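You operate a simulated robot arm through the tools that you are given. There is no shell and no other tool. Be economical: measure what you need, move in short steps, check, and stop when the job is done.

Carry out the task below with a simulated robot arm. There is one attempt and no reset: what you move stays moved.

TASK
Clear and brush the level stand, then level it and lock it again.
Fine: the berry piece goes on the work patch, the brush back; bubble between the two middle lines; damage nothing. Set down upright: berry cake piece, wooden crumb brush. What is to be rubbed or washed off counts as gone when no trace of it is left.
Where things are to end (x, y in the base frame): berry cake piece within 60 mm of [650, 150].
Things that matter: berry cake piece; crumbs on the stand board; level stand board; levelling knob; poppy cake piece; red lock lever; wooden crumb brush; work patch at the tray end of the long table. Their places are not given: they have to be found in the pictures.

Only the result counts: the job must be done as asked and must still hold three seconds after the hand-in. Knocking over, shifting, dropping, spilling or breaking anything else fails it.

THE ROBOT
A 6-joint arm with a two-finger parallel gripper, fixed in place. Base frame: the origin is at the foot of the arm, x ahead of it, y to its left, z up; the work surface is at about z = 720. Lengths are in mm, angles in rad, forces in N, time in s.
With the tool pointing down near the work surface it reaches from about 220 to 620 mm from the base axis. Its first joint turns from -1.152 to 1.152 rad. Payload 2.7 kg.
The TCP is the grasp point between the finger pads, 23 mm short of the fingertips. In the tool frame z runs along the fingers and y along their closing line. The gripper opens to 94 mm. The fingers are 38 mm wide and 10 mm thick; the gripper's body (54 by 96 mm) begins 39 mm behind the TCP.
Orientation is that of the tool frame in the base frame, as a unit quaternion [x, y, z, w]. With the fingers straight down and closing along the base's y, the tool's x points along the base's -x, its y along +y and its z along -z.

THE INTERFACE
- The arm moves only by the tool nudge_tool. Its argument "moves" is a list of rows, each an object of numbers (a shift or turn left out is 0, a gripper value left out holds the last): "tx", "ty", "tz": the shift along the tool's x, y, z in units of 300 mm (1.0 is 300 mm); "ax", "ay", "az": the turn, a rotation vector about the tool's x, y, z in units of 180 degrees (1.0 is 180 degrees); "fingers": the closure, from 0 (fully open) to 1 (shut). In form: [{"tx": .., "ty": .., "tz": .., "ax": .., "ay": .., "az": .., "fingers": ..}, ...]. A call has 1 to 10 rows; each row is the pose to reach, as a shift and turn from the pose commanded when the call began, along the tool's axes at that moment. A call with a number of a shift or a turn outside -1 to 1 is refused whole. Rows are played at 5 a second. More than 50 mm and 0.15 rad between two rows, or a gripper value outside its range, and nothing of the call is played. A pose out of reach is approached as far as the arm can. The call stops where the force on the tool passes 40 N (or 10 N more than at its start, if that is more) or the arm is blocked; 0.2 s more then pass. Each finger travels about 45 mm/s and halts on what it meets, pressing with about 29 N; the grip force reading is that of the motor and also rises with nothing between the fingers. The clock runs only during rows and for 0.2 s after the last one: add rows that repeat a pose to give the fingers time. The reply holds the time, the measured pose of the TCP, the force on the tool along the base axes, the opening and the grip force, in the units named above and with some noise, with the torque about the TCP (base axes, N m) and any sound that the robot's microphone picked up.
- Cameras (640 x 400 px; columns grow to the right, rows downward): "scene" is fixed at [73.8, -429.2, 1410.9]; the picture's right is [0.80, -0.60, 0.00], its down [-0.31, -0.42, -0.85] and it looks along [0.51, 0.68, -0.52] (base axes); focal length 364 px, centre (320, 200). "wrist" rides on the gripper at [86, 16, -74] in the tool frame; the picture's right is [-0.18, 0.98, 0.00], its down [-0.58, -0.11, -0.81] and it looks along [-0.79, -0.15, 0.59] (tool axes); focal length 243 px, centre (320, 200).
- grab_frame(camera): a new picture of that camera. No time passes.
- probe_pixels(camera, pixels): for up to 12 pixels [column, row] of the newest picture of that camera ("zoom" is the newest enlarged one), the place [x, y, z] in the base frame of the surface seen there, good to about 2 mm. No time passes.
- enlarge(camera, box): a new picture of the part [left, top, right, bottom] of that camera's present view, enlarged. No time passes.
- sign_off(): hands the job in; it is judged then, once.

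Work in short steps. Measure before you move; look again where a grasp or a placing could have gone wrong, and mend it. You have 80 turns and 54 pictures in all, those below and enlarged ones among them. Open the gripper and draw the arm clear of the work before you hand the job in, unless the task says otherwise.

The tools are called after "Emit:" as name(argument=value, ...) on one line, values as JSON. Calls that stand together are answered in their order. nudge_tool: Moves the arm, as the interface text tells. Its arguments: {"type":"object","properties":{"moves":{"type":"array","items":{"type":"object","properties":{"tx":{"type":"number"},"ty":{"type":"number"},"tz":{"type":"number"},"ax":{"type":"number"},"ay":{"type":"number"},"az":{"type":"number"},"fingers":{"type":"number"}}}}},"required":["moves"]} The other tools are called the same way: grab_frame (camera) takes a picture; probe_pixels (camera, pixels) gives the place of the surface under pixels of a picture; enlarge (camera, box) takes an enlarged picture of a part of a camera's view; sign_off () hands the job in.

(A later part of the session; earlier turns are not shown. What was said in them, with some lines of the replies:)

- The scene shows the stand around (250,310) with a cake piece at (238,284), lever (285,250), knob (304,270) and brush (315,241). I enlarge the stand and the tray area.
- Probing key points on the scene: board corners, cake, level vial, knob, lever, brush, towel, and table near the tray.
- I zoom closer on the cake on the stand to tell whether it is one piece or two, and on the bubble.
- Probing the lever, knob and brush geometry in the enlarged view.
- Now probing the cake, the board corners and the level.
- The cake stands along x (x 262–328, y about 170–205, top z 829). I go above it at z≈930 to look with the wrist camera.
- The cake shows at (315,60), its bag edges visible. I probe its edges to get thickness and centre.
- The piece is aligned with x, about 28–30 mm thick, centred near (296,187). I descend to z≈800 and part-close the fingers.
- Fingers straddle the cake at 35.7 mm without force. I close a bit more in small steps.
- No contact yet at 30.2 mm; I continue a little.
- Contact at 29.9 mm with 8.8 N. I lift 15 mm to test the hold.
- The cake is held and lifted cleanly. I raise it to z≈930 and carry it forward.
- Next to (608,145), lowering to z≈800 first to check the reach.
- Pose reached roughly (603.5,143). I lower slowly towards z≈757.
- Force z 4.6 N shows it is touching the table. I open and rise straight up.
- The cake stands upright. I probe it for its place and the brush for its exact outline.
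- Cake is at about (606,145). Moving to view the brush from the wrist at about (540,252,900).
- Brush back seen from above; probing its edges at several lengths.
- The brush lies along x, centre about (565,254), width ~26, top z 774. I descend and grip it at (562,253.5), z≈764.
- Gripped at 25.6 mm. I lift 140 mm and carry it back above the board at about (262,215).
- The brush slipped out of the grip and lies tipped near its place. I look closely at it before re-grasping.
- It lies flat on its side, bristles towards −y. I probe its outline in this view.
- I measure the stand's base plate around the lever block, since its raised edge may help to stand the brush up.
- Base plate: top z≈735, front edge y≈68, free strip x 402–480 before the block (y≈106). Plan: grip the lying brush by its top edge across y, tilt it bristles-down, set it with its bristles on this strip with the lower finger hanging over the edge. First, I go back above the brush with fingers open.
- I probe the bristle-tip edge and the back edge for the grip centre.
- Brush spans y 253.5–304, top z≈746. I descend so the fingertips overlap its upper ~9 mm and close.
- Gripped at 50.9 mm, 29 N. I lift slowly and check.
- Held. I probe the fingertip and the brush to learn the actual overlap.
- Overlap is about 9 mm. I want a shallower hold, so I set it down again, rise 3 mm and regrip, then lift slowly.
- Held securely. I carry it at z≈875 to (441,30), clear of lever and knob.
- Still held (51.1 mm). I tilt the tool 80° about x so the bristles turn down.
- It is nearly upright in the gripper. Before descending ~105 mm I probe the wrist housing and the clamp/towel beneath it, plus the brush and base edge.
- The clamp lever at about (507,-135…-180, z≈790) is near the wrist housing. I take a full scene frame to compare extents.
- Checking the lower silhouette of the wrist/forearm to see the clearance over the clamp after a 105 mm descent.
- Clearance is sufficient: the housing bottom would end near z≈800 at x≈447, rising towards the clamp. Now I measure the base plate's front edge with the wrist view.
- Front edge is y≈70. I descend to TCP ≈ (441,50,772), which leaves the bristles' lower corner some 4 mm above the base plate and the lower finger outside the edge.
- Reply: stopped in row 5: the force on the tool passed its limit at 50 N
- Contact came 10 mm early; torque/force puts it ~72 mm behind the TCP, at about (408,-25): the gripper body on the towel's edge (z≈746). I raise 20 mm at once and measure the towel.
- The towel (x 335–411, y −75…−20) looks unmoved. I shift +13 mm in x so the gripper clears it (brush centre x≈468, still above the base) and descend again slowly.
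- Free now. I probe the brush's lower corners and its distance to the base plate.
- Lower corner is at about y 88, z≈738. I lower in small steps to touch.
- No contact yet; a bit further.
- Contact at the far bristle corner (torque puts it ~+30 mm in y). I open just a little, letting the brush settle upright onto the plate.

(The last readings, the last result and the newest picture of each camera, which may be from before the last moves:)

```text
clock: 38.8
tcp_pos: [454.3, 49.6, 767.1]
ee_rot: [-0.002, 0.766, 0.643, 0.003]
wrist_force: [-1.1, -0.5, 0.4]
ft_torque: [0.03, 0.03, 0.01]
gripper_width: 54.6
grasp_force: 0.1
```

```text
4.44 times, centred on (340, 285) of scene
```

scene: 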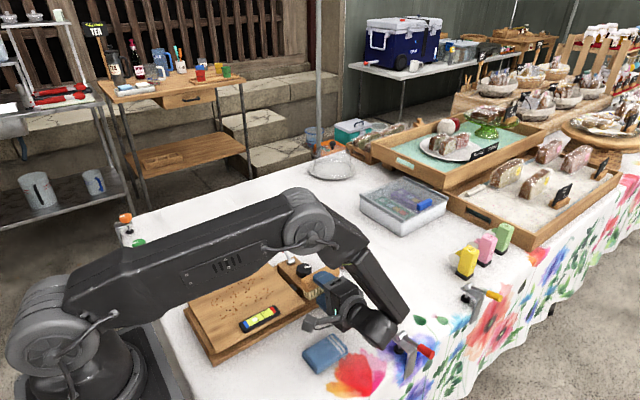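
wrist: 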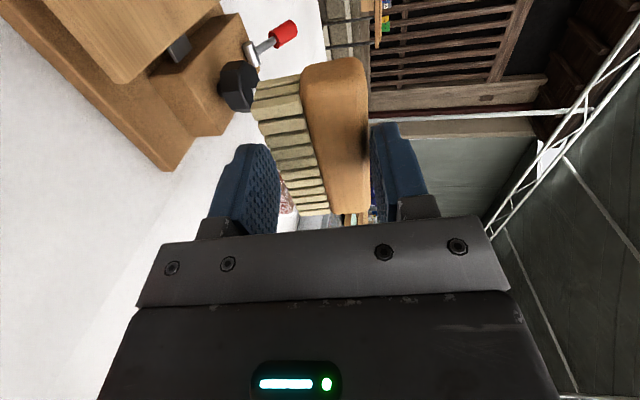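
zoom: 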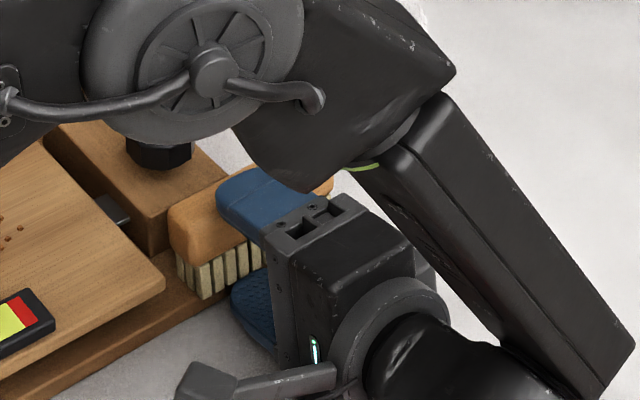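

It seems settled upright. I probe its left end and top to check the attitude.

Emit:
probe_pixels(camera="zoom", pixels=[[173, 215], [195, 205], [175, 245], [190, 262], [183, 285], [203, 298], [180, 270], [215, 205], [200, 230], [240, 290]])

```text
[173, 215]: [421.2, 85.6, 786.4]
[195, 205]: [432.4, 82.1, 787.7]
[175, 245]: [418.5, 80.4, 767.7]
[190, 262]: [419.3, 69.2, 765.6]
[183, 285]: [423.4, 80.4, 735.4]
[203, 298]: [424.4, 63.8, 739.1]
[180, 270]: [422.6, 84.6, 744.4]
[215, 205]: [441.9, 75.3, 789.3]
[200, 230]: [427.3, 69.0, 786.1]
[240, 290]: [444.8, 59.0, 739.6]
```

Top is level at z≈787. I open a bit more and withdraw straight along −y, then look.

Emit:
nudge_tool(moves=[{"fingers": 0.4}, {"fingers": 0.385}, {"fingers": 0.385}, {"ty": -0.0029, "tz": -0.0164}, {"ty": -0.0087, "tz": -0.0493}, {"ty": -0.0174, "tz": -0.0985}, {"ty": -0.029, "tz": -0.164}])

Emit:
enlarge(camera="scene", box=[280, 240, 400, 330])

```text
clock: 40.4
tcp_pos: [457.3, -0.9, 767.2]
ee_rot: [-0.002, 0.766, 0.643, 0.004]
wrist_force: [0.1, 0.1, 0.7]
ft_torque: [0.02, 0.0, 0.01]
gripper_width: 57.9
grasp_force: 0.1
```

```text
4.44 times, centred on (340, 285) of scene
```

zoom: 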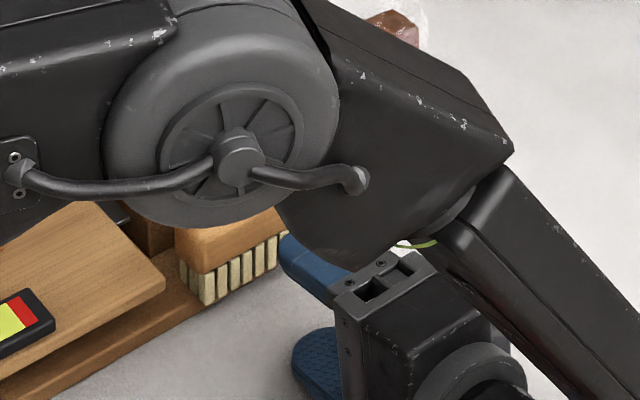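

The brush stands upright on the base plate. I raise the arm 120 mm vertically, then turn the tool back to straight down.

Emit:
nudge_tool(moves=[{"ty": 0.131, "tz": -0.0232}, {"ty": 0.263, "tz": -0.0464}, {"ty": 0.394, "tz": -0.0696}])

Emit:
nudge_tool(moves=[{"ax": 0.0444}, {"ax": 0.0889}, {"ax": 0.1333}, {"ax": 0.1778}, {"ax": 0.2222}, {"ax": 0.2667}, {"ax": 0.3111}, {"ax": 0.3556}, {"ax": 0.4}, {"ax": 0.4444}])

Emit:
enlarge(camera="scene", box=[280, 240, 360, 310])

```text
clock: 41.2
tcp_pos: [452.9, -1.7, 885.2]
ee_rot: [-0.002, 0.766, 0.643, 0.003]
wrist_force: [0.2, -0.8, 0.0]
ft_torque: [0.0, -0.03, 0.01]
gripper_width: 57.8
grasp_force: 0.0
```

```text
clock: 43.4
tcp_pos: [453.1, 0.9, 885.9]
ee_rot: [0.0, 1.0, -0.001, 0.004]
wrist_force: [0.7, -0.3, -0.1]
ft_torque: [0.02, 0.0, 0.02]
gripper_width: 57.6
grasp_force: 0.1
```

```text
5.71 times, centred on (320, 275) of scene
```

zoom: 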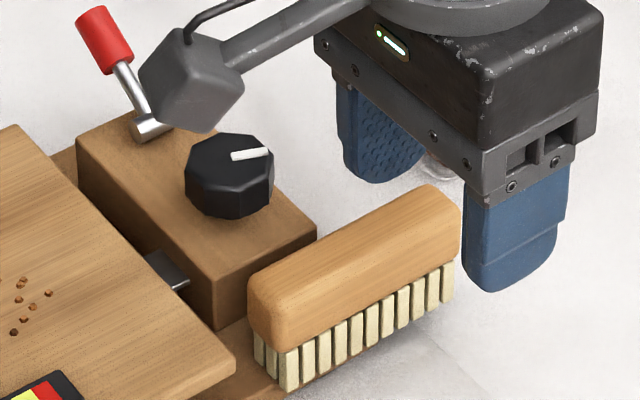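

Brush upright at the plate edge. I probe its top outline for a top-down grasp.

Emit:
probe_pixels(camera="zoom", pixels=[[252, 285], [275, 300], [290, 302], [430, 190], [455, 215], [345, 240], [370, 262], [265, 340], [455, 290], [285, 385], [350, 250], [360, 300]])

```text
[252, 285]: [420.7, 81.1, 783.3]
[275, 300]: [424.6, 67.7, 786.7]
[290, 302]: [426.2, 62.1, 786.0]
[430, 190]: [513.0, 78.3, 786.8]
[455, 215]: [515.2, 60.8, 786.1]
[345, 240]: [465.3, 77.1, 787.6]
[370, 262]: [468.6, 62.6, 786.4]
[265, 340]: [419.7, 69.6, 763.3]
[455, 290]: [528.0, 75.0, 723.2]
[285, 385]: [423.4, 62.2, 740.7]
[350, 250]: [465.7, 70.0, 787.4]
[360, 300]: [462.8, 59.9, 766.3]
```

I move above it at (467.5,72.5) with ~37 mm opening, and check alignment before descending.

Emit:
nudge_tool(moves=[{"tx": -0.015, "ty": 0.08, "fingers": 0.61}, {"tx": -0.03, "ty": 0.16}, {"tx": -0.045, "ty": 0.24}, {"tx": -0.045, "ty": 0.24, "tz": 0.13}, {"tx": -0.045, "ty": 0.24, "tz": 0.18}, {"tx": -0.045, "ty": 0.24, "tz": 0.18}])

Emit:
enlarge(camera="wrist", box=[160, 0, 480, 200])

```text
clock: 44.8
tcp_pos: [469.7, 71.0, 831.0]
ee_rot: [0.0, 1.0, 0.0, 0.004]
wrist_force: [-0.1, -0.8, -0.5]
ft_torque: [0.02, 0.01, 0.01]
gripper_width: 36.9
grasp_force: 0.0
```

```text
2.00 times, centred on (320, 100) of wrist
```

zoom: 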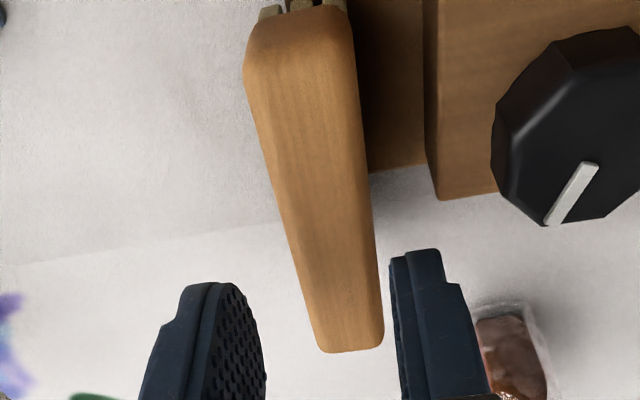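

Fingers appear either side of the brush line; I probe the brush edges and the inner finger faces.

Emit:
probe_pixels(camera="zoom", pixels=[[250, 90], [270, 170], [290, 240], [310, 320], [355, 90], [365, 170], [372, 240], [380, 320], [232, 290], [395, 270], [435, 180], [265, 330]])

```text
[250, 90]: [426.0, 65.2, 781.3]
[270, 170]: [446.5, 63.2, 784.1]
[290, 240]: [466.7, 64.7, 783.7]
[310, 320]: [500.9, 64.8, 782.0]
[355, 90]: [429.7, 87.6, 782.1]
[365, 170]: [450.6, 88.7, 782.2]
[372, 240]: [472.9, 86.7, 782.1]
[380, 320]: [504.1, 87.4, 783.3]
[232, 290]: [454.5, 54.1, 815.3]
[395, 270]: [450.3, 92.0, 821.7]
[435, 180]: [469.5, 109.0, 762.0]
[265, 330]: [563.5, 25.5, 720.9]
```

Brush centre y≈75; shifting +1.5 mm and descending to z≈770, then closing firmly.

Emit:
nudge_tool(moves=[{"ty": 0.005, "tz": 0.05}, {"ty": 0.005, "tz": 0.12}, {"ty": 0.005, "tz": 0.18}, {"ty": 0.005, "tz": 0.205}, {"ty": 0.005, "tz": 0.205, "fingers": 0.65}, {"ty": 0.005, "tz": 0.205, "fingers": 0.7}, {"ty": 0.005, "tz": 0.205, "fingers": 0.74}, {"ty": 0.005, "tz": 0.205, "fingers": 0.8}, {"ty": 0.005, "tz": 0.205, "fingers": 1.0}, {"ty": 0.005, "tz": 0.205, "fingers": 1.0}])

```text
clock: 47.0
tcp_pos: [469.3, 74.5, 772.3]
ee_rot: [0.0, 1.0, 0.001, 0.004]
wrist_force: [-0.1, -0.1, -0.3]
ft_torque: [-0.02, 0.04, 0.0]
gripper_width: 25.7
grasp_force: 28.9
```

Gripped at 25.7 mm. I lift very gently (small steps).

Emit:
nudge_tool(moves=[{"tz": -0.005}, {"tz": -0.012}, {"tz": -0.02}, {"tz": -0.03}, {"tz": -0.042}, {"tz": -0.056}, {"tz": -0.07}, {"tz": -0.07}])

Emit:
enlarge(camera="scene", box=[280, 230, 380, 310])

```text
clock: 48.8
tcp_pos: [467.9, 72.9, 792.0]
ee_rot: [0.001, 1.0, 0.0, 0.004]
wrist_force: [-0.1, -0.1, -1.0]
ft_torque: [0.0, 0.0, 0.0]
gripper_width: 25.8
grasp_force: 28.8
```

```text
5.00 times, centred on (330, 270) of scene
```

zoom: 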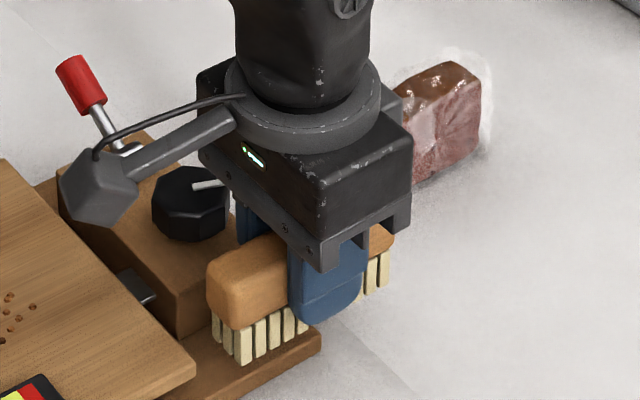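

Held this time. I raise to z≈885 and carry it gently over the board to (262,224).

Emit:
nudge_tool(moves=[{"tz": -0.05}, {"tz": -0.12}, {"tz": -0.2}, {"tz": -0.28}, {"tz": -0.31, "tx": 0.05, "ty": 0.036}, {"tz": -0.31, "tx": 0.17, "ty": 0.124}, {"tz": -0.31, "tx": 0.3, "ty": 0.218}, {"tz": -0.31, "tx": 0.43, "ty": 0.313}, {"tz": -0.31, "tx": 0.56, "ty": 0.408}, {"tz": -0.31, "tx": 0.66, "ty": 0.48}])

Emit:
nudge_tool(moves=[{"tx": 0.027, "ty": 0.02}, {"tx": 0.027, "ty": 0.02, "tz": 0.1}, {"tx": 0.027, "ty": 0.02, "tz": 0.18}, {"tx": 0.027, "ty": 0.02, "tz": 0.24}, {"tx": 0.027, "ty": 0.02, "tz": 0.255}, {"tx": 0.027, "ty": 0.02, "tz": 0.255}])

Emit:
enlarge(camera="scene", box=[180, 210, 320, 340])

```text
clock: 51.0
tcp_pos: [267.3, 218.3, 884.2]
ee_rot: [0.0, 1.0, 0.0, 0.003]
wrist_force: [0.2, -0.3, -0.4]
ft_torque: [0.0, 0.04, 0.02]
gripper_width: 25.7
grasp_force: 28.7
```

```text
clock: 52.4
tcp_pos: [261.5, 222.8, 806.8]
ee_rot: [0.001, 1.0, -0.001, 0.004]
wrist_force: [0.6, 0.5, -1.0]
ft_torque: [-0.04, -0.02, 0.01]
gripper_width: 25.8
grasp_force: 28.8
```

```text
3.08 times, centred on (250, 275) of scene
```

zoom: 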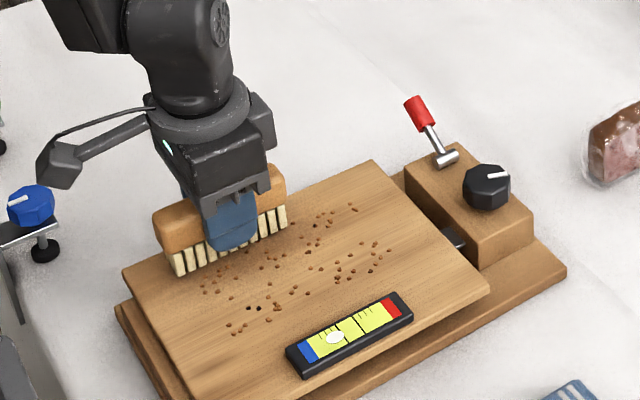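

Brush is just above the board. I lower in small steps to a light contact.

Emit:
nudge_tool(moves=[{"tz": 0.005}, {"tz": 0.01}, {"tz": 0.01}])

```text
clock: 53.2
tcp_pos: [261.2, 222.1, 804.1]
ee_rot: [0.001, 1.0, 0.0, 0.003]
wrist_force: [0.5, -0.2, 0.7]
ft_torque: [-0.04, 0.02, 0.0]
gripper_width: 25.6
grasp_force: 28.8
```

Not yet in firm contact; 1.5 mm more.

Emit:
nudge_tool(moves=[{"tz": 0.003}, {"tz": 0.005}, {"tz": 0.005}])

```text
clock: 54.0
tcp_pos: [262.2, 223.0, 801.8]
ee_rot: [0.001, 1.0, 0.0, 0.004]
wrist_force: [-4.5, -0.7, 13.5]
ft_torque: [-0.05, 0.85, 0.04]
gripper_width: 25.5
grasp_force: 28.4
```

Light contact at the −x end (13 N). I tilt the brush 0.03 rad to match the board's slope and sweep in −y to y≈128.

Emit:
nudge_tool(moves=[{"ay": 0.0095}, {"ay": 0.0095, "ty": -0.04}, {"ay": 0.0095, "ty": -0.1}, {"ay": 0.0095, "ty": -0.16}, {"ay": 0.0095, "ty": -0.22}, {"ay": 0.0095, "ty": -0.28}, {"ay": 0.0095, "ty": -0.317}, {"ay": 0.0095, "ty": -0.317}])

Emit:
enlarge(camera="scene", box=[180, 210, 320, 340])

```text
clock: 55.8
tcp_pos: [260.0, 128.8, 801.7]
ee_rot: [0.001, 1.0, 0.0, -0.011]
wrist_force: [2.2, 9.6, 25.4]
ft_torque: [0.22, -0.06, -0.01]
gripper_width: 25.3
grasp_force: 28.8
```

```text
3.08 times, centred on (250, 275) of scene
```

zoom: 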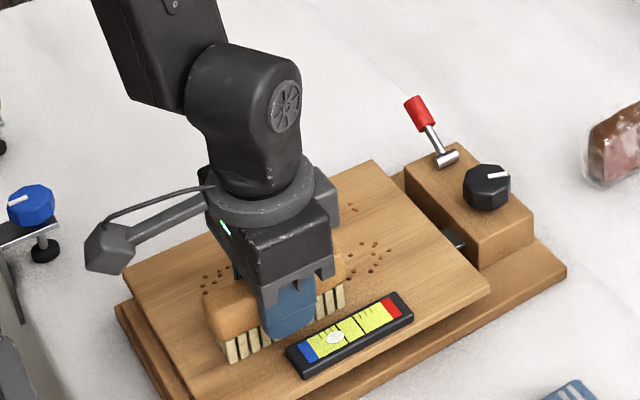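

Flat contact now (25 N); some crumbs behind at the left remain. I ease 0.4 mm and sweep back and forth.

Emit:
nudge_tool(moves=[{"tz": -0.0013, "ty": 0.04}, {"tz": -0.0013, "ty": 0.1}, {"tz": -0.0013, "ty": 0.16}, {"tz": -0.0013, "ty": 0.22}, {"tz": -0.0013, "ty": 0.28}, {"tz": -0.0013, "ty": 0.317}, {"tz": -0.0013, "ty": 0.317}])

Emit:
enlarge(camera="scene", box=[180, 210, 320, 340])

```text
clock: 57.4
tcp_pos: [263.1, 223.8, 803.7]
ee_rot: [0.001, 1.0, 0.0, -0.012]
wrist_force: [-0.3, 1.1, -0.6]
ft_torque: [-0.01, -0.03, -0.01]
gripper_width: 25.7
grasp_force: 29.1
```

```text
3.08 times, centred on (250, 275) of scene
```

zoom: 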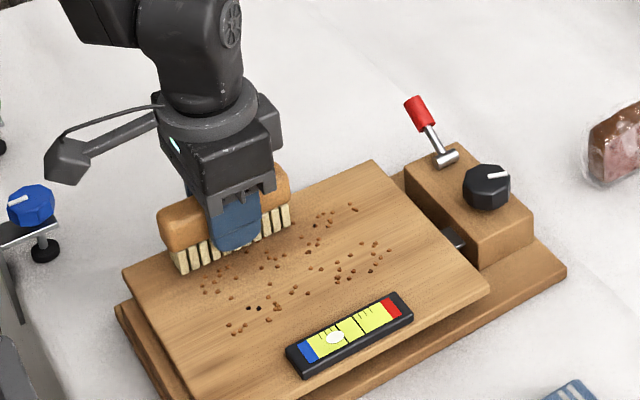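

Crumbs look unchanged and there is no force here at y≈223. I lower 0.9 mm to get steady contact and check.

Emit:
nudge_tool(moves=[{"tz": 0.0015}, {"tz": 0.003}, {"tz": 0.003}])

```text
clock: 58.2
tcp_pos: [263.3, 222.6, 802.3]
ee_rot: [0.0, 1.0, -0.001, -0.011]
wrist_force: [-1.5, 0.6, 0.1]
ft_torque: [0.02, -0.02, -0.04]
gripper_width: 25.5
grasp_force: 29.2
```

Still free; another 0.9 mm.

Emit:
nudge_tool(moves=[{"tz": 0.0015}, {"tz": 0.003}, {"tz": 0.003}])

```text
clock: 59.0
tcp_pos: [261.9, 224.2, 801.7]
ee_rot: [0.001, 1.0, 0.0, -0.011]
wrist_force: [1.0, -0.2, -1.4]
ft_torque: [0.0, 0.0, -0.03]
gripper_width: 25.7
grasp_force: 28.9
```

Still free, so the board lies lower at this far side. Lowering further in small steps.

Emit:
nudge_tool(moves=[{"tz": 0.002}, {"tz": 0.004}, {"tz": 0.004}])

```text
clock: 59.8
tcp_pos: [262.4, 224.7, 799.8]
ee_rot: [0.001, 1.0, 0.002, -0.01]
wrist_force: [-0.4, -6.4, 26.0]
ft_torque: [-0.2, 0.44, 0.11]
gripper_width: 25.6
grasp_force: 29.1
```

Contact (26 N). The board rises ~2.6 mm towards −y; I match this with a small tilt and a rising sweep.

Emit:
nudge_tool(moves=[{"ax": 0.0086}, {"ax": 0.0086, "ty": -0.04, "tz": -0.0011}, {"ax": 0.0086, "ty": -0.08, "tz": -0.0022}, {"ax": 0.0086, "ty": -0.12, "tz": -0.0033}, {"ax": 0.0086, "ty": -0.16, "tz": -0.0044}, {"ax": 0.0086, "ty": -0.2, "tz": -0.0055}])

Emit:
nudge_tool(moves=[{"ty": -0.04, "tz": -0.0011}, {"ty": -0.08, "tz": -0.0022}, {"ty": -0.117, "tz": -0.0032}, {"ty": -0.117, "tz": -0.0032}])

Emit:
enlarge(camera="scene", box=[180, 210, 320, 340])

```text
clock: 61.2
tcp_pos: [261.2, 163.4, 800.1]
ee_rot: [0.001, 1.0, -0.013, -0.012]
wrist_force: [-0.4, 5.6, 12.8]
ft_torque: [0.36, -0.4, 0.15]
gripper_width: 25.6
grasp_force: 28.8
```

```text
clock: 62.2
tcp_pos: [260.1, 126.6, 802.7]
ee_rot: [0.001, 1.0, -0.013, -0.012]
wrist_force: [-0.2, -0.2, -0.6]
ft_torque: [-0.01, -0.01, 0.01]
gripper_width: 25.5
grasp_force: 29.0
```

```text
3.08 times, centred on (250, 275) of scene
```

zoom: 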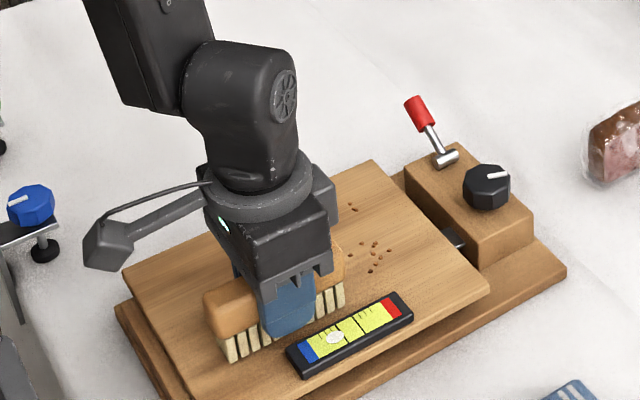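

The left crumbs are wiped off. At y≈127 contact was lost, so I lower ~0.9 mm and rub the front strip back and forth.

Emit:
nudge_tool(moves=[{"tz": 0.0015}, {"tz": 0.003}, {"tz": 0.003, "ty": 0.03}, {"tz": 0.0035, "ty": 0.06}, {"tz": 0.004, "ty": 0.09}, {"tz": 0.005, "ty": 0.12}, {"tz": 0.0045, "ty": 0.08}, {"tz": 0.004, "ty": 0.04}, {"tz": 0.0035, "ty": 0}])

```text
clock: 64.2
tcp_pos: [260.1, 128.3, 804.1]
ee_rot: [0.001, 1.0, -0.013, -0.012]
wrist_force: [-0.8, -0.5, -1.2]
ft_torque: [0.01, -0.04, 0.06]
gripper_width: 25.6
grasp_force: 29.2
```

No force read. I lower further in sub-mm steps until contact.

Emit:
nudge_tool(moves=[{"tz": 0.002}, {"tz": 0.004}, {"tz": 0.004}])

```text
clock: 65.0
tcp_pos: [261.1, 129.0, 801.7]
ee_rot: [0.0, 1.0, -0.013, -0.011]
wrist_force: [-0.1, -1.7, 7.0]
ft_torque: [0.02, -0.18, -0.05]
gripper_width: 26.0
grasp_force: 28.8
```

7 N contact. Now sweep back in +y following the slope.

Emit:
nudge_tool(moves=[{"tz": 0.001}, {"ty": 0.04, "tz": 0.0021}, {"ty": 0.08, "tz": 0.0032}, {"ty": 0.12, "tz": 0.0043}, {"ty": 0.16, "tz": 0.0054}, {"ty": 0.2, "tz": 0.0065}, {"ty": 0.24, "tz": 0.0076}, {"ty": 0.28, "tz": 0.0087}, {"ty": 0.317, "tz": 0.0097}])

Emit:
enlarge(camera="scene", box=[180, 210, 320, 340])

```text
clock: 67.0
tcp_pos: [261.3, 223.1, 794.0]
ee_rot: [0.001, 1.0, -0.013, -0.012]
wrist_force: [0.8, -9.6, 29.4]
ft_torque: [0.05, 0.05, 0.05]
gripper_width: 25.7
grasp_force: 29.5
```

```text
3.08 times, centred on (250, 275) of scene
```

zoom: 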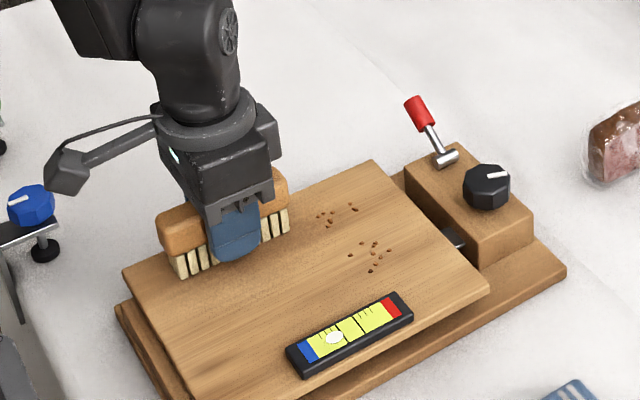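

Left part is clean. I raise, shift +73 mm in x to the remaining crumbs, and come down again towards contact.

Emit:
nudge_tool(moves=[{"tz": -0.03}, {"tz": -0.03, "tx": -0.08}, {"tz": -0.03, "tx": -0.16}, {"tz": -0.03, "tx": -0.243}, {"tz": -0.01, "tx": -0.243}, {"tz": -0.006, "tx": -0.243}, {"tz": -0.006, "tx": -0.243}])

```text
clock: 68.6
tcp_pos: [335.9, 222.5, 794.9]
ee_rot: [0.001, 1.0, -0.013, -0.011]
wrist_force: [-0.2, -0.8, -0.7]
ft_torque: [0.03, -0.02, -0.01]
gripper_width: 25.5
grasp_force: 29.1
```

Free; lower in small steps to contact.

Emit:
nudge_tool(moves=[{"tz": 0.002}, {"tz": 0.004}, {"tz": 0.005}, {"tz": 0.005}])

```text
clock: 69.6
tcp_pos: [334.4, 223.9, 793.8]
ee_rot: [0.001, 1.0, -0.013, -0.011]
wrist_force: [-0.8, -0.3, 1.2]
ft_torque: [0.04, -0.01, 0.02]
gripper_width: 25.6
grasp_force: 29.0
```

Just about touching. I lower 0.7 mm and sweep in −y along the tool's own (board-parallel) axis.

Emit:
nudge_tool(moves=[{"tz": 0.0023}, {"tz": 0.0023, "ty": -0.04}, {"tz": 0.0023, "ty": -0.08}, {"tz": 0.0023, "ty": -0.12}, {"tz": 0.0023, "ty": -0.16}])

```text
clock: 70.8
tcp_pos: [334.2, 174.1, 794.0]
ee_rot: [0.001, 1.0, -0.014, -0.011]
wrist_force: [0.1, -0.5, -1.1]
ft_torque: [-0.01, -0.03, 0.03]
gripper_width: 25.5
grasp_force: 29.0
```

No contact on the way; lower 1.2 mm here and check.

Emit:
nudge_tool(moves=[{"tz": 0.002}, {"tz": 0.004}, {"tz": 0.004}])

```text
clock: 71.6
tcp_pos: [333.2, 174.7, 794.0]
ee_rot: [0.001, 1.0, -0.013, -0.012]
wrist_force: [0.8, -0.7, -0.5]
ft_torque: [0.03, 0.0, 0.0]
gripper_width: 25.4
grasp_force: 29.0
```

Still free; another 1.2 mm.

Emit:
nudge_tool(moves=[{"tz": 0.002}, {"tz": 0.004}, {"tz": 0.004}])

```text
clock: 72.4
tcp_pos: [333.6, 174.7, 792.9]
ee_rot: [0.0, 1.0, -0.014, -0.01]
wrist_force: [-7.5, 0.7, 27.5]
ft_torque: [0.4, 0.15, 0.07]
gripper_width: 26.1
grasp_force: 29.4
```

27 N contact. Sweep −y to y≈127 and back to here.

Emit:
nudge_tool(moves=[{"tz": -0.0007}, {"tz": -0.0007, "ty": -0.04}, {"tz": -0.0007, "ty": -0.08}, {"tz": -0.0007, "ty": -0.12}, {"tz": -0.0007, "ty": -0.155}, {"tz": -0.0007, "ty": -0.12}, {"tz": -0.0007, "ty": -0.08}, {"tz": -0.0007, "ty": -0.04}, {"tz": -0.0007, "ty": 0}])

Emit:
nudge_tool(moves=[{"tz": 0.001}, {"tz": 0.001, "ty": 0.04}, {"tz": 0.001, "ty": 0.08}, {"tz": 0.001, "ty": 0.12}, {"tz": 0.001, "ty": 0.16}])

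Emit:
enlarge(camera="scene", box=[180, 210, 320, 340])

```text
clock: 74.4
tcp_pos: [332.3, 175.2, 792.0]
ee_rot: [0.001, 1.0, -0.013, -0.011]
wrist_force: [1.0, -10.5, 29.4]
ft_torque: [0.08, 0.02, 0.01]
gripper_width: 26.0
grasp_force: 29.0
```

```text
clock: 75.6
tcp_pos: [334.4, 221.2, 791.7]
ee_rot: [0.001, 1.0, -0.013, -0.011]
wrist_force: [0.0, -5.0, 18.2]
ft_torque: [0.08, -0.11, -0.02]
gripper_width: 25.7
grasp_force: 28.9
```

```text
3.08 times, centred on (250, 275) of scene
```

zoom: 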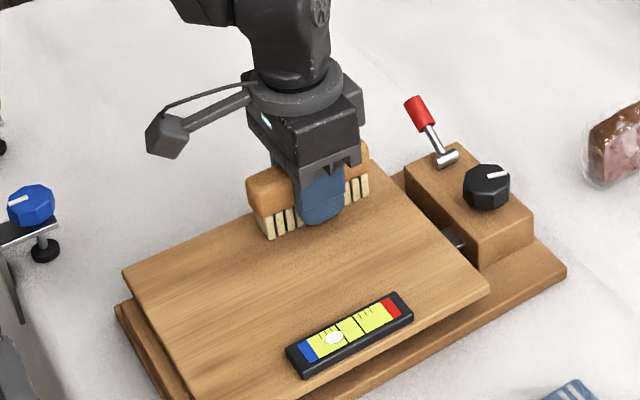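

The board looks clean. I raise the brush and turn the tool back to vertical.

Emit:
nudge_tool(moves=[{"tz": -0.02}, {"tz": -0.06}, {"tz": -0.12}, {"tz": -0.2, "ax": -0.004, "ay": -0.004}, {"tz": -0.28, "ax": -0.0086, "ay": -0.0085}, {"tz": -0.33, "ax": -0.0086, "ay": -0.0085}, {"tz": -0.33, "ax": -0.0086, "ay": -0.0085}])

Emit:
enlarge(camera="scene", box=[180, 210, 320, 340])

```text
clock: 77.2
tcp_pos: [335.4, 225.1, 889.6]
ee_rot: [0.001, 1.0, 0.0, 0.002]
wrist_force: [-0.1, -0.8, -0.5]
ft_torque: [-0.02, 0.02, -0.02]
gripper_width: 25.6
grasp_force: 28.9
```

```text
3.08 times, centred on (250, 275) of scene
```

zoom: 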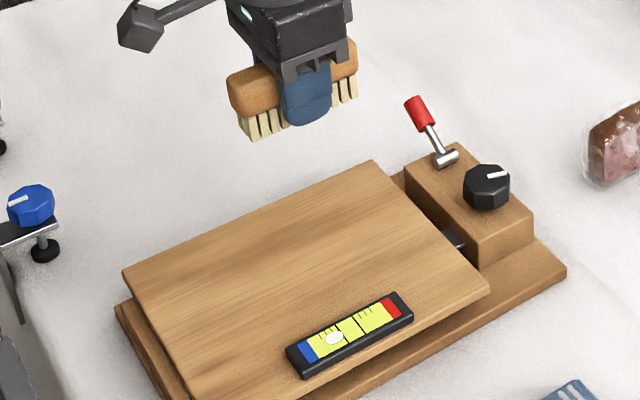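

The board is entirely clean. I carry the brush back above its place (564,253.5) and lower to z≈765.

Emit:
nudge_tool(moves=[{"tx": -0.06, "ty": 0.01}, {"tx": -0.19, "ty": 0.03}, {"tx": -0.33, "ty": 0.045}, {"tx": -0.47, "ty": 0.06}, {"tx": -0.61, "ty": 0.08}, {"tx": -0.72, "ty": 0.095}, {"tx": -0.763, "ty": 0.1, "tz": 0.06}, {"tx": -0.763, "ty": 0.1, "tz": 0.19}, {"tx": -0.763, "ty": 0.1, "tz": 0.33}, {"tx": -0.763, "ty": 0.1, "tz": 0.42}])

Emit:
enlarge(camera="scene", box=[270, 180, 370, 270])

```text
clock: 79.4
tcp_pos: [567.6, 255.0, 764.0]
ee_rot: [0.001, 1.0, 0.001, 0.003]
wrist_force: [-0.1, 0.0, -0.8]
ft_torque: [0.02, 0.0, 0.01]
gripper_width: 25.8
grasp_force: 29.2
```

```text
4.44 times, centred on (320, 225) of scene
```

zoom: 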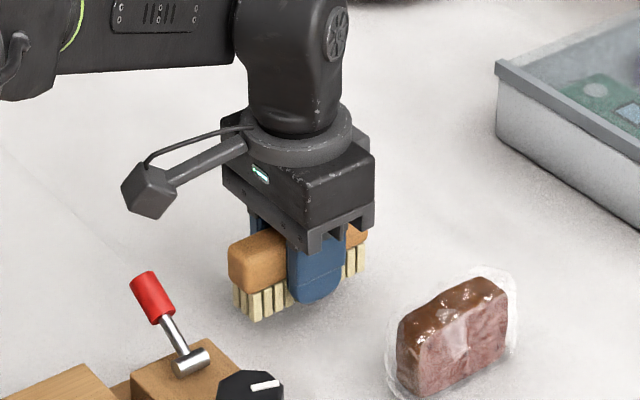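

Emit:
probe_pixels(camera="zoom", pixels=[[255, 318], [237, 305], [365, 268], [236, 260], [240, 250], [262, 265], [360, 240]])

Emit:
nudge_tool(moves=[{"tz": 0.02}, {"tz": 0.033}, {"tz": 0.04}, {"tz": 0.04}])

```text
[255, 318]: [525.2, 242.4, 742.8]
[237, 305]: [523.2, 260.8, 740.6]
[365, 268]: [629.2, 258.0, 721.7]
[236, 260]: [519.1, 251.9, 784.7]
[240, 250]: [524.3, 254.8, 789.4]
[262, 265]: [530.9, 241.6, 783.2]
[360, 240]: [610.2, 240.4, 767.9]
```

```text
clock: 80.4
tcp_pos: [566.8, 254.4, 753.7]
ee_rot: [0.001, 1.0, 0.0, 0.002]
wrist_force: [0.4, -0.6, -0.9]
ft_torque: [0.0, -0.02, 0.01]
gripper_width: 25.5
grasp_force: 29.0
```

Brush bottom is about 24 mm below TCP, so ~7 mm to go. Lowering in small steps.

Emit:
nudge_tool(moves=[{"tz": 0.008}, {"tz": 0.014}, {"tz": 0.018}, {"tz": 0.018}])

```text
clock: 81.4
tcp_pos: [567.2, 254.8, 748.6]
ee_rot: [0.001, 1.0, 0.0, 0.002]
wrist_force: [-2.0, -0.7, 5.1]
ft_torque: [-0.07, 0.3, 0.01]
gripper_width: 25.5
grasp_force: 29.6
```

Touching (5 N). I open gently and rise straight up.

Emit:
nudge_tool(moves=[{"fingers": 0.72}, {"fingers": 0.69}, {"fingers": 0.65}, {"fingers": 0.55}, {"fingers": 0.45}, {"fingers": 0.45, "tz": -0.05}, {"tz": -0.15}, {"tz": -0.3}, {"tz": -0.45}])

Emit:
enlarge(camera="scene", box=[265, 200, 365, 290])

```text
clock: 83.4
tcp_pos: [566.7, 258.4, 885.3]
ee_rot: [0.001, 1.0, 0.0, 0.001]
wrist_force: [-0.4, 0.2, 0.4]
ft_torque: [0.03, 0.01, -0.03]
gripper_width: 51.8
grasp_force: 0.0
```

```text
4.44 times, centred on (315, 245) of scene
```

zoom: 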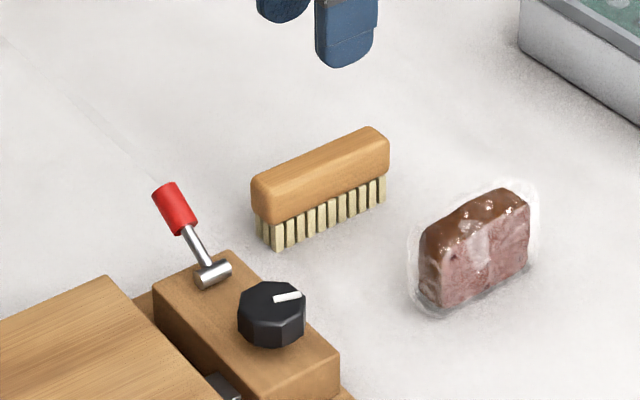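

Brush is back, upright. Now the lever: its handle leans to +y (tip about (447,247,812), pivot (448,196,777)). I close the fingers and place them beyond the handle at (447,277), tips at z≈800.

Emit:
nudge_tool(moves=[{"tx": 0.1, "ty": 0.02, "fingers": 1.0}, {"tx": 0.2, "ty": 0.04}, {"tx": 0.3, "ty": 0.06}, {"tx": 0.398, "ty": 0.073}, {"tx": 0.398, "ty": 0.073, "tz": 0.1}, {"tx": 0.398, "ty": 0.073, "tz": 0.203}, {"tx": 0.398, "ty": 0.073, "tz": 0.203}])

```text
clock: 85.0
tcp_pos: [443.2, 278.1, 821.5]
ee_rot: [0.001, 1.0, 0.0, 0.003]
wrist_force: [1.0, -0.2, 0.0]
ft_torque: [0.0, 0.0, -0.01]
gripper_width: 0.1
grasp_force: 28.8
```

In place. I push slowly towards −y, to bring the lever to about vertical.

Emit:
nudge_tool(moves=[{"ty": -0.03}, {"ty": -0.06}, {"ty": -0.09}, {"ty": -0.12}, {"ty": -0.15}, {"ty": -0.18}, {"ty": -0.2}])

Emit:
enlarge(camera="scene", box=[225, 210, 345, 320])

```text
clock: 85.7
tcp_pos: [442.7, 266.9, 827.9]
ee_rot: [-0.003, 1.0, 0.007, 0.008]
wrist_force: [-3.9, 4.6, 1.7]
ft_torque: [0.09, 0.03, -0.02]
gripper_width: 0.0
grasp_force: 29.4
stopped in row 3: the force on the tool passed its limit at 48 N (the readings are from after the stop); the commanded pose is now the measured one
```

```text
3.64 times, centred on (285, 265) of scene
5 turns are left
```

zoom: 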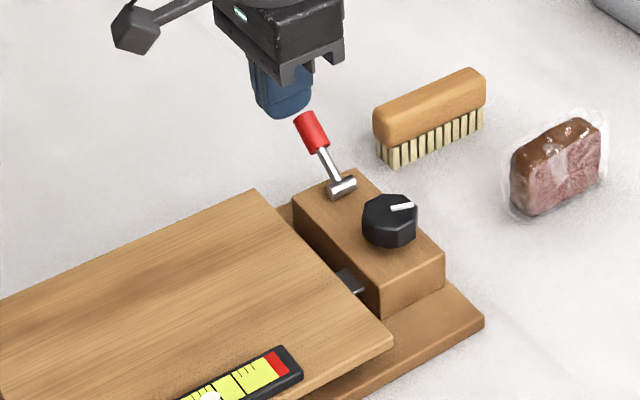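

The horizontal push on the handle's end cap jammed (48 N) and the lever has not moved; few turns remain. I back off, lower the tips under the cap edge, push along the lever's arc (up and over to vertical), rise, and look.

Emit:
nudge_tool(moves=[{"ty": 0.017}, {"ty": 0.017, "tz": 0.045}, {"ty": 0.003, "tz": 0.045}, {"ty": -0.013, "tz": 0.025}, {"ty": -0.035, "tz": 0.002}, {"ty": -0.077, "tz": -0.03}, {"ty": -0.125, "tz": -0.05}, {"ty": -0.17, "tz": -0.057}, {"ty": -0.19, "tz": -0.057}])

Emit:
nudge_tool(moves=[{"ty": 0.03}, {"ty": 0.03, "tz": -0.12}, {"ty": 0.03, "tz": -0.25}])

Emit:
enlarge(camera="scene", box=[225, 210, 345, 320])

Emit:
probe_pixels(camera="zoom", pixels=[[390, 215], [395, 208], [365, 215], [415, 215], [412, 207], [388, 240], [340, 185], [310, 130], [320, 110], [335, 130]])

```text
clock: 87.7
tcp_pos: [443.7, 217.2, 842.2]
ee_rot: [-0.004, 1.0, 0.013, 0.011]
wrist_force: [2.8, 12.4, -6.2]
ft_torque: [0.17, -0.02, 0.12]
gripper_width: 0.0
grasp_force: 28.8
stopped in row 9: the force on the tool passed its limit at 46 N (the readings are from after the stop); the commanded pose is now the measured one
```

```text
clock: 88.5
tcp_pos: [441.0, 222.8, 915.4]
ee_rot: [-0.005, 1.0, 0.01, 0.01]
wrist_force: [0.9, -0.3, -0.5]
ft_torque: [0.02, 0.07, -0.04]
gripper_width: 0.1
grasp_force: 28.5
```

```text
3.64 times, centred on (285, 265) of scene
```

zoom: 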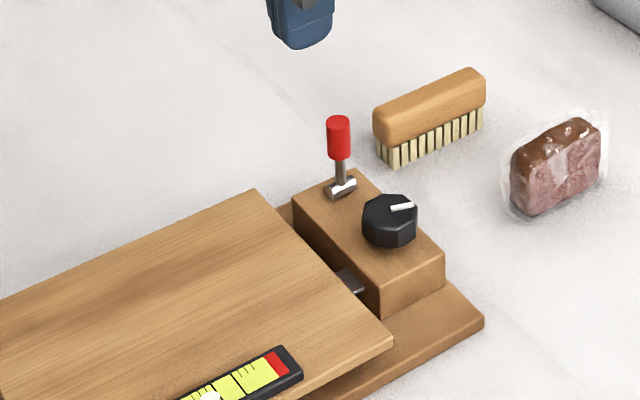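

```text
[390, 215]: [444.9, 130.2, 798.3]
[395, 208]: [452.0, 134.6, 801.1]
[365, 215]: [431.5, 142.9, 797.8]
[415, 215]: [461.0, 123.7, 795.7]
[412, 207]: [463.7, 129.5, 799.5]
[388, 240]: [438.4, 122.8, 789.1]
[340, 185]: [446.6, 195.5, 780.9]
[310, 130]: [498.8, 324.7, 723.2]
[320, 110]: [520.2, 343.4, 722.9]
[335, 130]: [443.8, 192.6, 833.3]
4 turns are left
```

The lever now stands vertical against a stop: unlocked. Next: straighten the tool, grip the knob at (449.5,134) from above, turn it clockwise in two 0.45 rad steps with a picture of the bubble after each.

Emit:
nudge_tool(moves=[{"ax": 0.0064, "ay": 0.0064}, {"ax": 0.0064, "ay": 0.0064}])

Emit:
nudge_tool(moves=[{"tx": -0.009, "ty": -0.1, "fingers": 0.4}, {"tx": -0.018, "ty": -0.2, "fingers": 0.4}, {"tx": -0.027, "ty": -0.298, "fingers": 0.4}, {"tx": -0.027, "ty": -0.298, "tz": 0.12}, {"tx": -0.027, "ty": -0.298, "tz": 0.24}, {"tx": -0.027, "ty": -0.298, "tz": 0.33}, {"tx": -0.027, "ty": -0.298, "tz": 0.36}])

Emit:
nudge_tool(moves=[{"fingers": 0.55}, {"fingers": 0.65}, {"fingers": 0.8}, {"fingers": 0.8}, {"fingers": 0.8}])

Emit:
nudge_tool(moves=[{"az": 0.04}, {"az": 0.08}, {"az": 0.12}, {"az": 0.143}, {"az": 0.143}])

Emit:
enlarge(camera="scene", box=[225, 260, 325, 340])

Emit:
nudge_tool(moves=[{"az": 0.04}, {"az": 0.08}, {"az": 0.12}, {"az": 0.143}, {"az": 0.143}])

Emit:
enlarge(camera="scene", box=[225, 260, 325, 340])

```text
clock: 89.1
tcp_pos: [439.7, 222.4, 916.8]
ee_rot: [-0.004, 1.0, 0.001, 0.0]
wrist_force: [0.1, -0.3, 0.0]
ft_torque: [-0.01, -0.02, -0.02]
gripper_width: 0.0
grasp_force: 29.0
```

```text
clock: 90.7
tcp_pos: [452.0, 130.9, 808.5]
ee_rot: [-0.005, 1.0, 0.001, 0.0]
wrist_force: [0.3, -0.5, 0.0]
ft_torque: [-0.01, -0.03, -0.02]
gripper_width: 56.7
grasp_force: 0.0
```

```text
clock: 91.5
tcp_pos: [452.1, 138.5, 808.6]
ee_rot: [-0.006, 1.0, 0.004, 0.004]
wrist_force: [-0.1, 19.6, -6.2]
ft_torque: [0.21, -0.31, -0.05]
gripper_width: 36.5
grasp_force: 20.6
stopped in row 4: the force on the tool passed its limit at 45 N (the readings are from after the stop); the commanded pose is now the measured one
```

```text
clock: 92.7
tcp_pos: [451.5, 136.3, 808.5]
ee_rot: [0.218, 0.976, 0.004, 0.002]
wrist_force: [-11.0, 19.4, 9.3]
ft_torque: [0.28, 0.29, -0.08]
gripper_width: 36.7
grasp_force: 45.3
```

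```text
5.00 times, centred on (275, 300) of scene
```

zoom: 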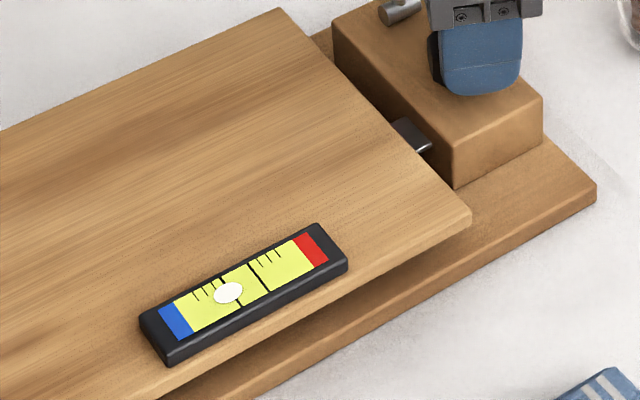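

```text
clock: 93.9
tcp_pos: [450.2, 134.8, 809.0]
ee_rot: [0.43, 0.903, 0.004, 0.001]
wrist_force: [-18.7, 17.2, 16.9]
ft_torque: [0.3, 0.83, -0.01]
gripper_width: 36.5
grasp_force: 44.9
```

```text
5.00 times, centred on (275, 300) of scene
3 turns are left
```

zoom: 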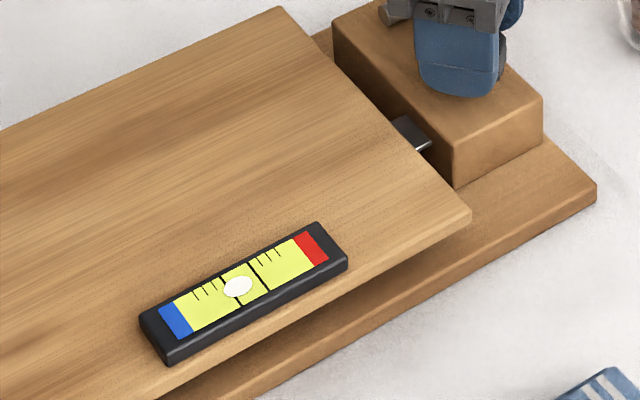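

Clockwise works: the bubble moved from ≈219 to 228 to 238 px, centre of the lines ≈245. I turn 0.38 rad more, photograph, release, rise, turn the tool back, push the lever back down along its arc to its old position, retreat and look.

Emit:
nudge_tool(moves=[{"tx": 0.003, "tz": -0.002}, {"az": 0.04, "tx": 0.003, "tz": -0.002}, {"az": 0.08, "tx": 0.003, "tz": -0.002}, {"az": 0.121, "tx": 0.003, "tz": -0.002}, {"az": 0.121, "tx": 0.003, "tz": -0.002}])

Emit:
enlarge(camera="scene", box=[225, 260, 325, 340])

Emit:
nudge_tool(moves=[{"fingers": 0.55}, {"fingers": 0.42}, {"fingers": 0.4}, {"tz": -0.1, "fingers": 0.4}, {"tz": -0.22}, {"tz": -0.367}])

Emit:
nudge_tool(moves=[{"az": -0.0407}, {"az": -0.0814}, {"az": -0.1221}, {"az": -0.1628}, {"az": -0.2035}, {"az": -0.2442}, {"az": -0.2849}, {"az": -0.3256}, {"az": -0.3663}, {"az": -0.407}])

Emit:
nudge_tool(moves=[{"fingers": 1.0}, {"tx": 0.01, "ty": 0.06}, {"tx": 0.01, "ty": 0.113}, {"tx": 0.01, "ty": 0.113, "tz": 0.09}, {"tx": 0.01, "ty": 0.113, "tz": 0.18}, {"tx": 0.01, "ty": 0.113, "tz": 0.25}, {"tx": 0.01, "ty": 0.113, "tz": 0.273}])

Emit:
nudge_tool(moves=[{"ty": 0.023}, {"ty": 0.057, "tz": -0.003}, {"ty": 0.09, "tz": 0.004}, {"ty": 0.111, "tz": 0.013}, {"ty": 0.13, "tz": 0.025}, {"ty": 0.138, "tz": 0.032}, {"ty": 0.149, "tz": 0.044}, {"ty": 0.16, "tz": 0.058}])

Emit:
nudge_tool(moves=[{"ty": -0.02, "tz": -0.02}, {"ty": -0.02, "tz": -0.12}, {"ty": -0.02, "tz": -0.25}, {"ty": -0.02, "tz": -0.35}])

Emit:
enlarge(camera="scene", box=[225, 220, 345, 340])

Emit:
probe_pixels(camera="zoom", pixels=[[330, 60], [320, 50], [310, 45], [340, 80], [350, 95], [340, 60], [300, 40], [325, 70]])

```text
clock: 95.1
tcp_pos: [449.7, 134.4, 808.1]
ee_rot: [0.593, 0.806, 0.002, 0.001]
wrist_force: [-11.8, 0.5, -0.3]
ft_torque: [-0.63, -0.07, 0.04]
gripper_width: 36.5
grasp_force: 44.8
```

```text
5.00 times, centred on (275, 300) of scene
```

zoom: 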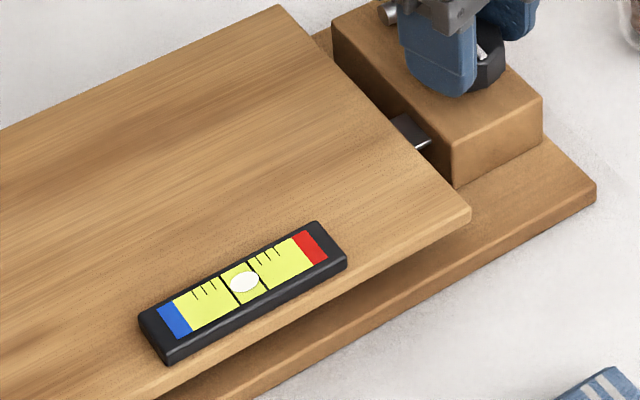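

```text
clock: 96.5
tcp_pos: [450.1, 135.7, 918.7]
ee_rot: [0.592, 0.806, 0.004, 0.001]
wrist_force: [1.4, 0.2, -0.4]
ft_torque: [0.01, 0.02, 0.01]
gripper_width: 56.3
grasp_force: 0.0
```

```text
clock: 98.7
tcp_pos: [450.6, 134.8, 918.8]
ee_rot: [-0.007, 1.0, 0.003, 0.003]
wrist_force: [0.0, 0.1, -0.1]
ft_torque: [0.03, -0.01, 0.0]
gripper_width: 56.3
grasp_force: 0.0
```

```text
clock: 100.3
tcp_pos: [446.5, 168.9, 838.6]
ee_rot: [-0.005, 1.0, 0.003, 0.004]
wrist_force: [0.6, -0.1, 0.4]
ft_torque: [0.03, -0.01, 0.02]
gripper_width: 0.0
grasp_force: 29.5
```

```text
clock: 102.1
tcp_pos: [447.0, 219.7, 821.4]
ee_rot: [-0.005, 1.0, 0.003, 0.002]
wrist_force: [-1.9, -3.1, 4.7]
ft_torque: [-0.02, 0.03, 0.03]
gripper_width: 0.1
grasp_force: 29.6
```

```text
clock: 103.1
tcp_pos: [445.8, 211.3, 925.0]
ee_rot: [-0.006, 1.0, 0.004, 0.003]
wrist_force: [-0.4, -0.2, 0.3]
ft_torque: [-0.01, -0.01, -0.01]
gripper_width: 0.0
grasp_force: 29.2
```

```text
3.33 times, centred on (285, 280) of scene
```

zoom: 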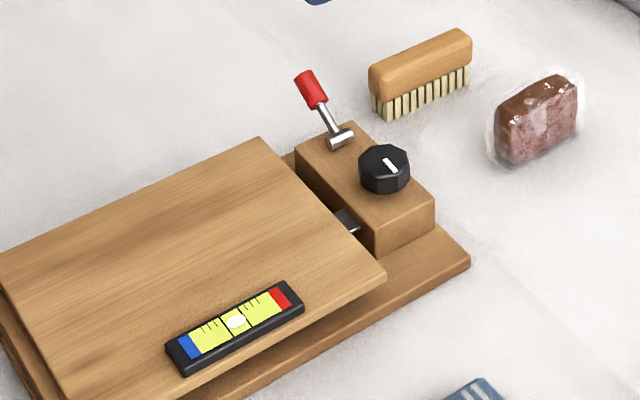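

```text
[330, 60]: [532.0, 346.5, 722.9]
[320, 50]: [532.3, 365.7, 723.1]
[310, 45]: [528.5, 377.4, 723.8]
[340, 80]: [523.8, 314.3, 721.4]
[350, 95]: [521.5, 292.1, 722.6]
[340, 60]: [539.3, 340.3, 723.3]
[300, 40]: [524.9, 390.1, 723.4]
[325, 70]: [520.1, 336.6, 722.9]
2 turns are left
```

Bubble is centred between the middle lines, and the lever is almost exactly at its old angle. To be sure it is fully home I press its handle down until a stop, rise clear, open the gripper, and look.

Emit:
nudge_tool(moves=[{"ty": 0.07, "tz": 0.08}, {"ty": 0.07, "tz": 0.16}, {"ty": 0.07, "tz": 0.225}, {"ty": 0.07, "tz": 0.24}, {"ty": 0.07, "tz": 0.25}, {"ty": 0.07, "tz": 0.258}, {"ty": 0.07, "tz": 0.266}, {"ty": 0.07, "tz": 0.274}, {"ty": 0.07, "tz": 0.282}, {"ty": 0.07, "tz": 0.288}])

Emit:
nudge_tool(moves=[{"tz": -0.03}, {"tz": -0.15}, {"tz": -0.3}, {"tz": -0.45}, {"tz": -0.55, "fingers": 0}, {"tz": -0.55, "fingers": 0}, {"tz": -0.55, "fingers": 0}, {"tz": -0.55, "fingers": 0}])

Emit:
enlarge(camera="scene", box=[225, 220, 345, 340])

```text
clock: 105.3
tcp_pos: [448.1, 233.0, 839.5]
ee_rot: [-0.006, 1.0, 0.004, 0.003]
wrist_force: [0.0, 0.2, -0.5]
ft_torque: [0.02, 0.05, -0.07]
gripper_width: 0.3
grasp_force: 28.6
```

```text
clock: 107.1
tcp_pos: [448.3, 231.7, 1004.9]
ee_rot: [-0.006, 1.0, 0.004, 0.002]
wrist_force: [-0.3, 0.2, -0.8]
ft_torque: [0.01, 0.02, 0.01]
gripper_width: 86.5
grasp_force: 0.1
```

```text
3.33 times, centred on (285, 280) of scene
1 turns are left
```

zoom: 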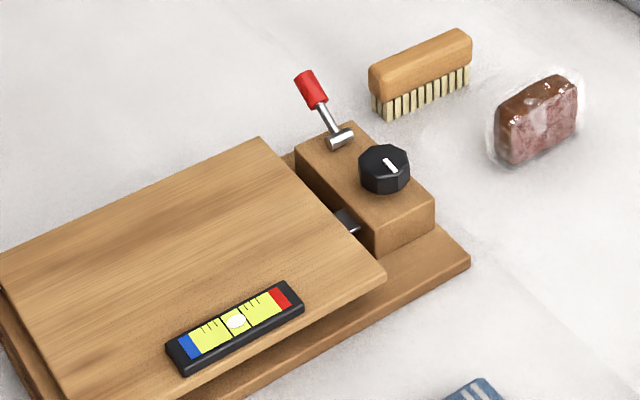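

The last press met no resistance at tip z≈815. That fits the lever's original height (surface z≈812 at y≈245), so I take the lever as back in its locked position. The bubble sits between the middle lines, the board is clean, and the brush and cake stand upright. The arm is clear with the gripper open, so I hand in.

Emit:
sign_off()

```text
The job is handed in.
```

I handed the job in with the stand cleared, brushed clean, levelled and the lever pushed back. I could not confirm that the lock engaged: the lever is back within about a pixel of its starting position in the pictures, but I felt no stop and heard no click.

- **Berry piece:** it stands upright on the work patch at about (606, 145), roughly 44 mm from the target.
- **Brush:** it slipped from my first grip and fell on its side. I stood it up again, and it is now upright at about its original place.
- **Board:** no crumbs show in the last pictures.
- **Level:** the bubble is between the two middle lines, and stayed there after I pushed the lever back.
- **Towel:** the gripper body pressed on its edge once, at up to 50 N. It looked unmoved afterwards.
- **Arm:** it is clear of the work, with the gripper open.
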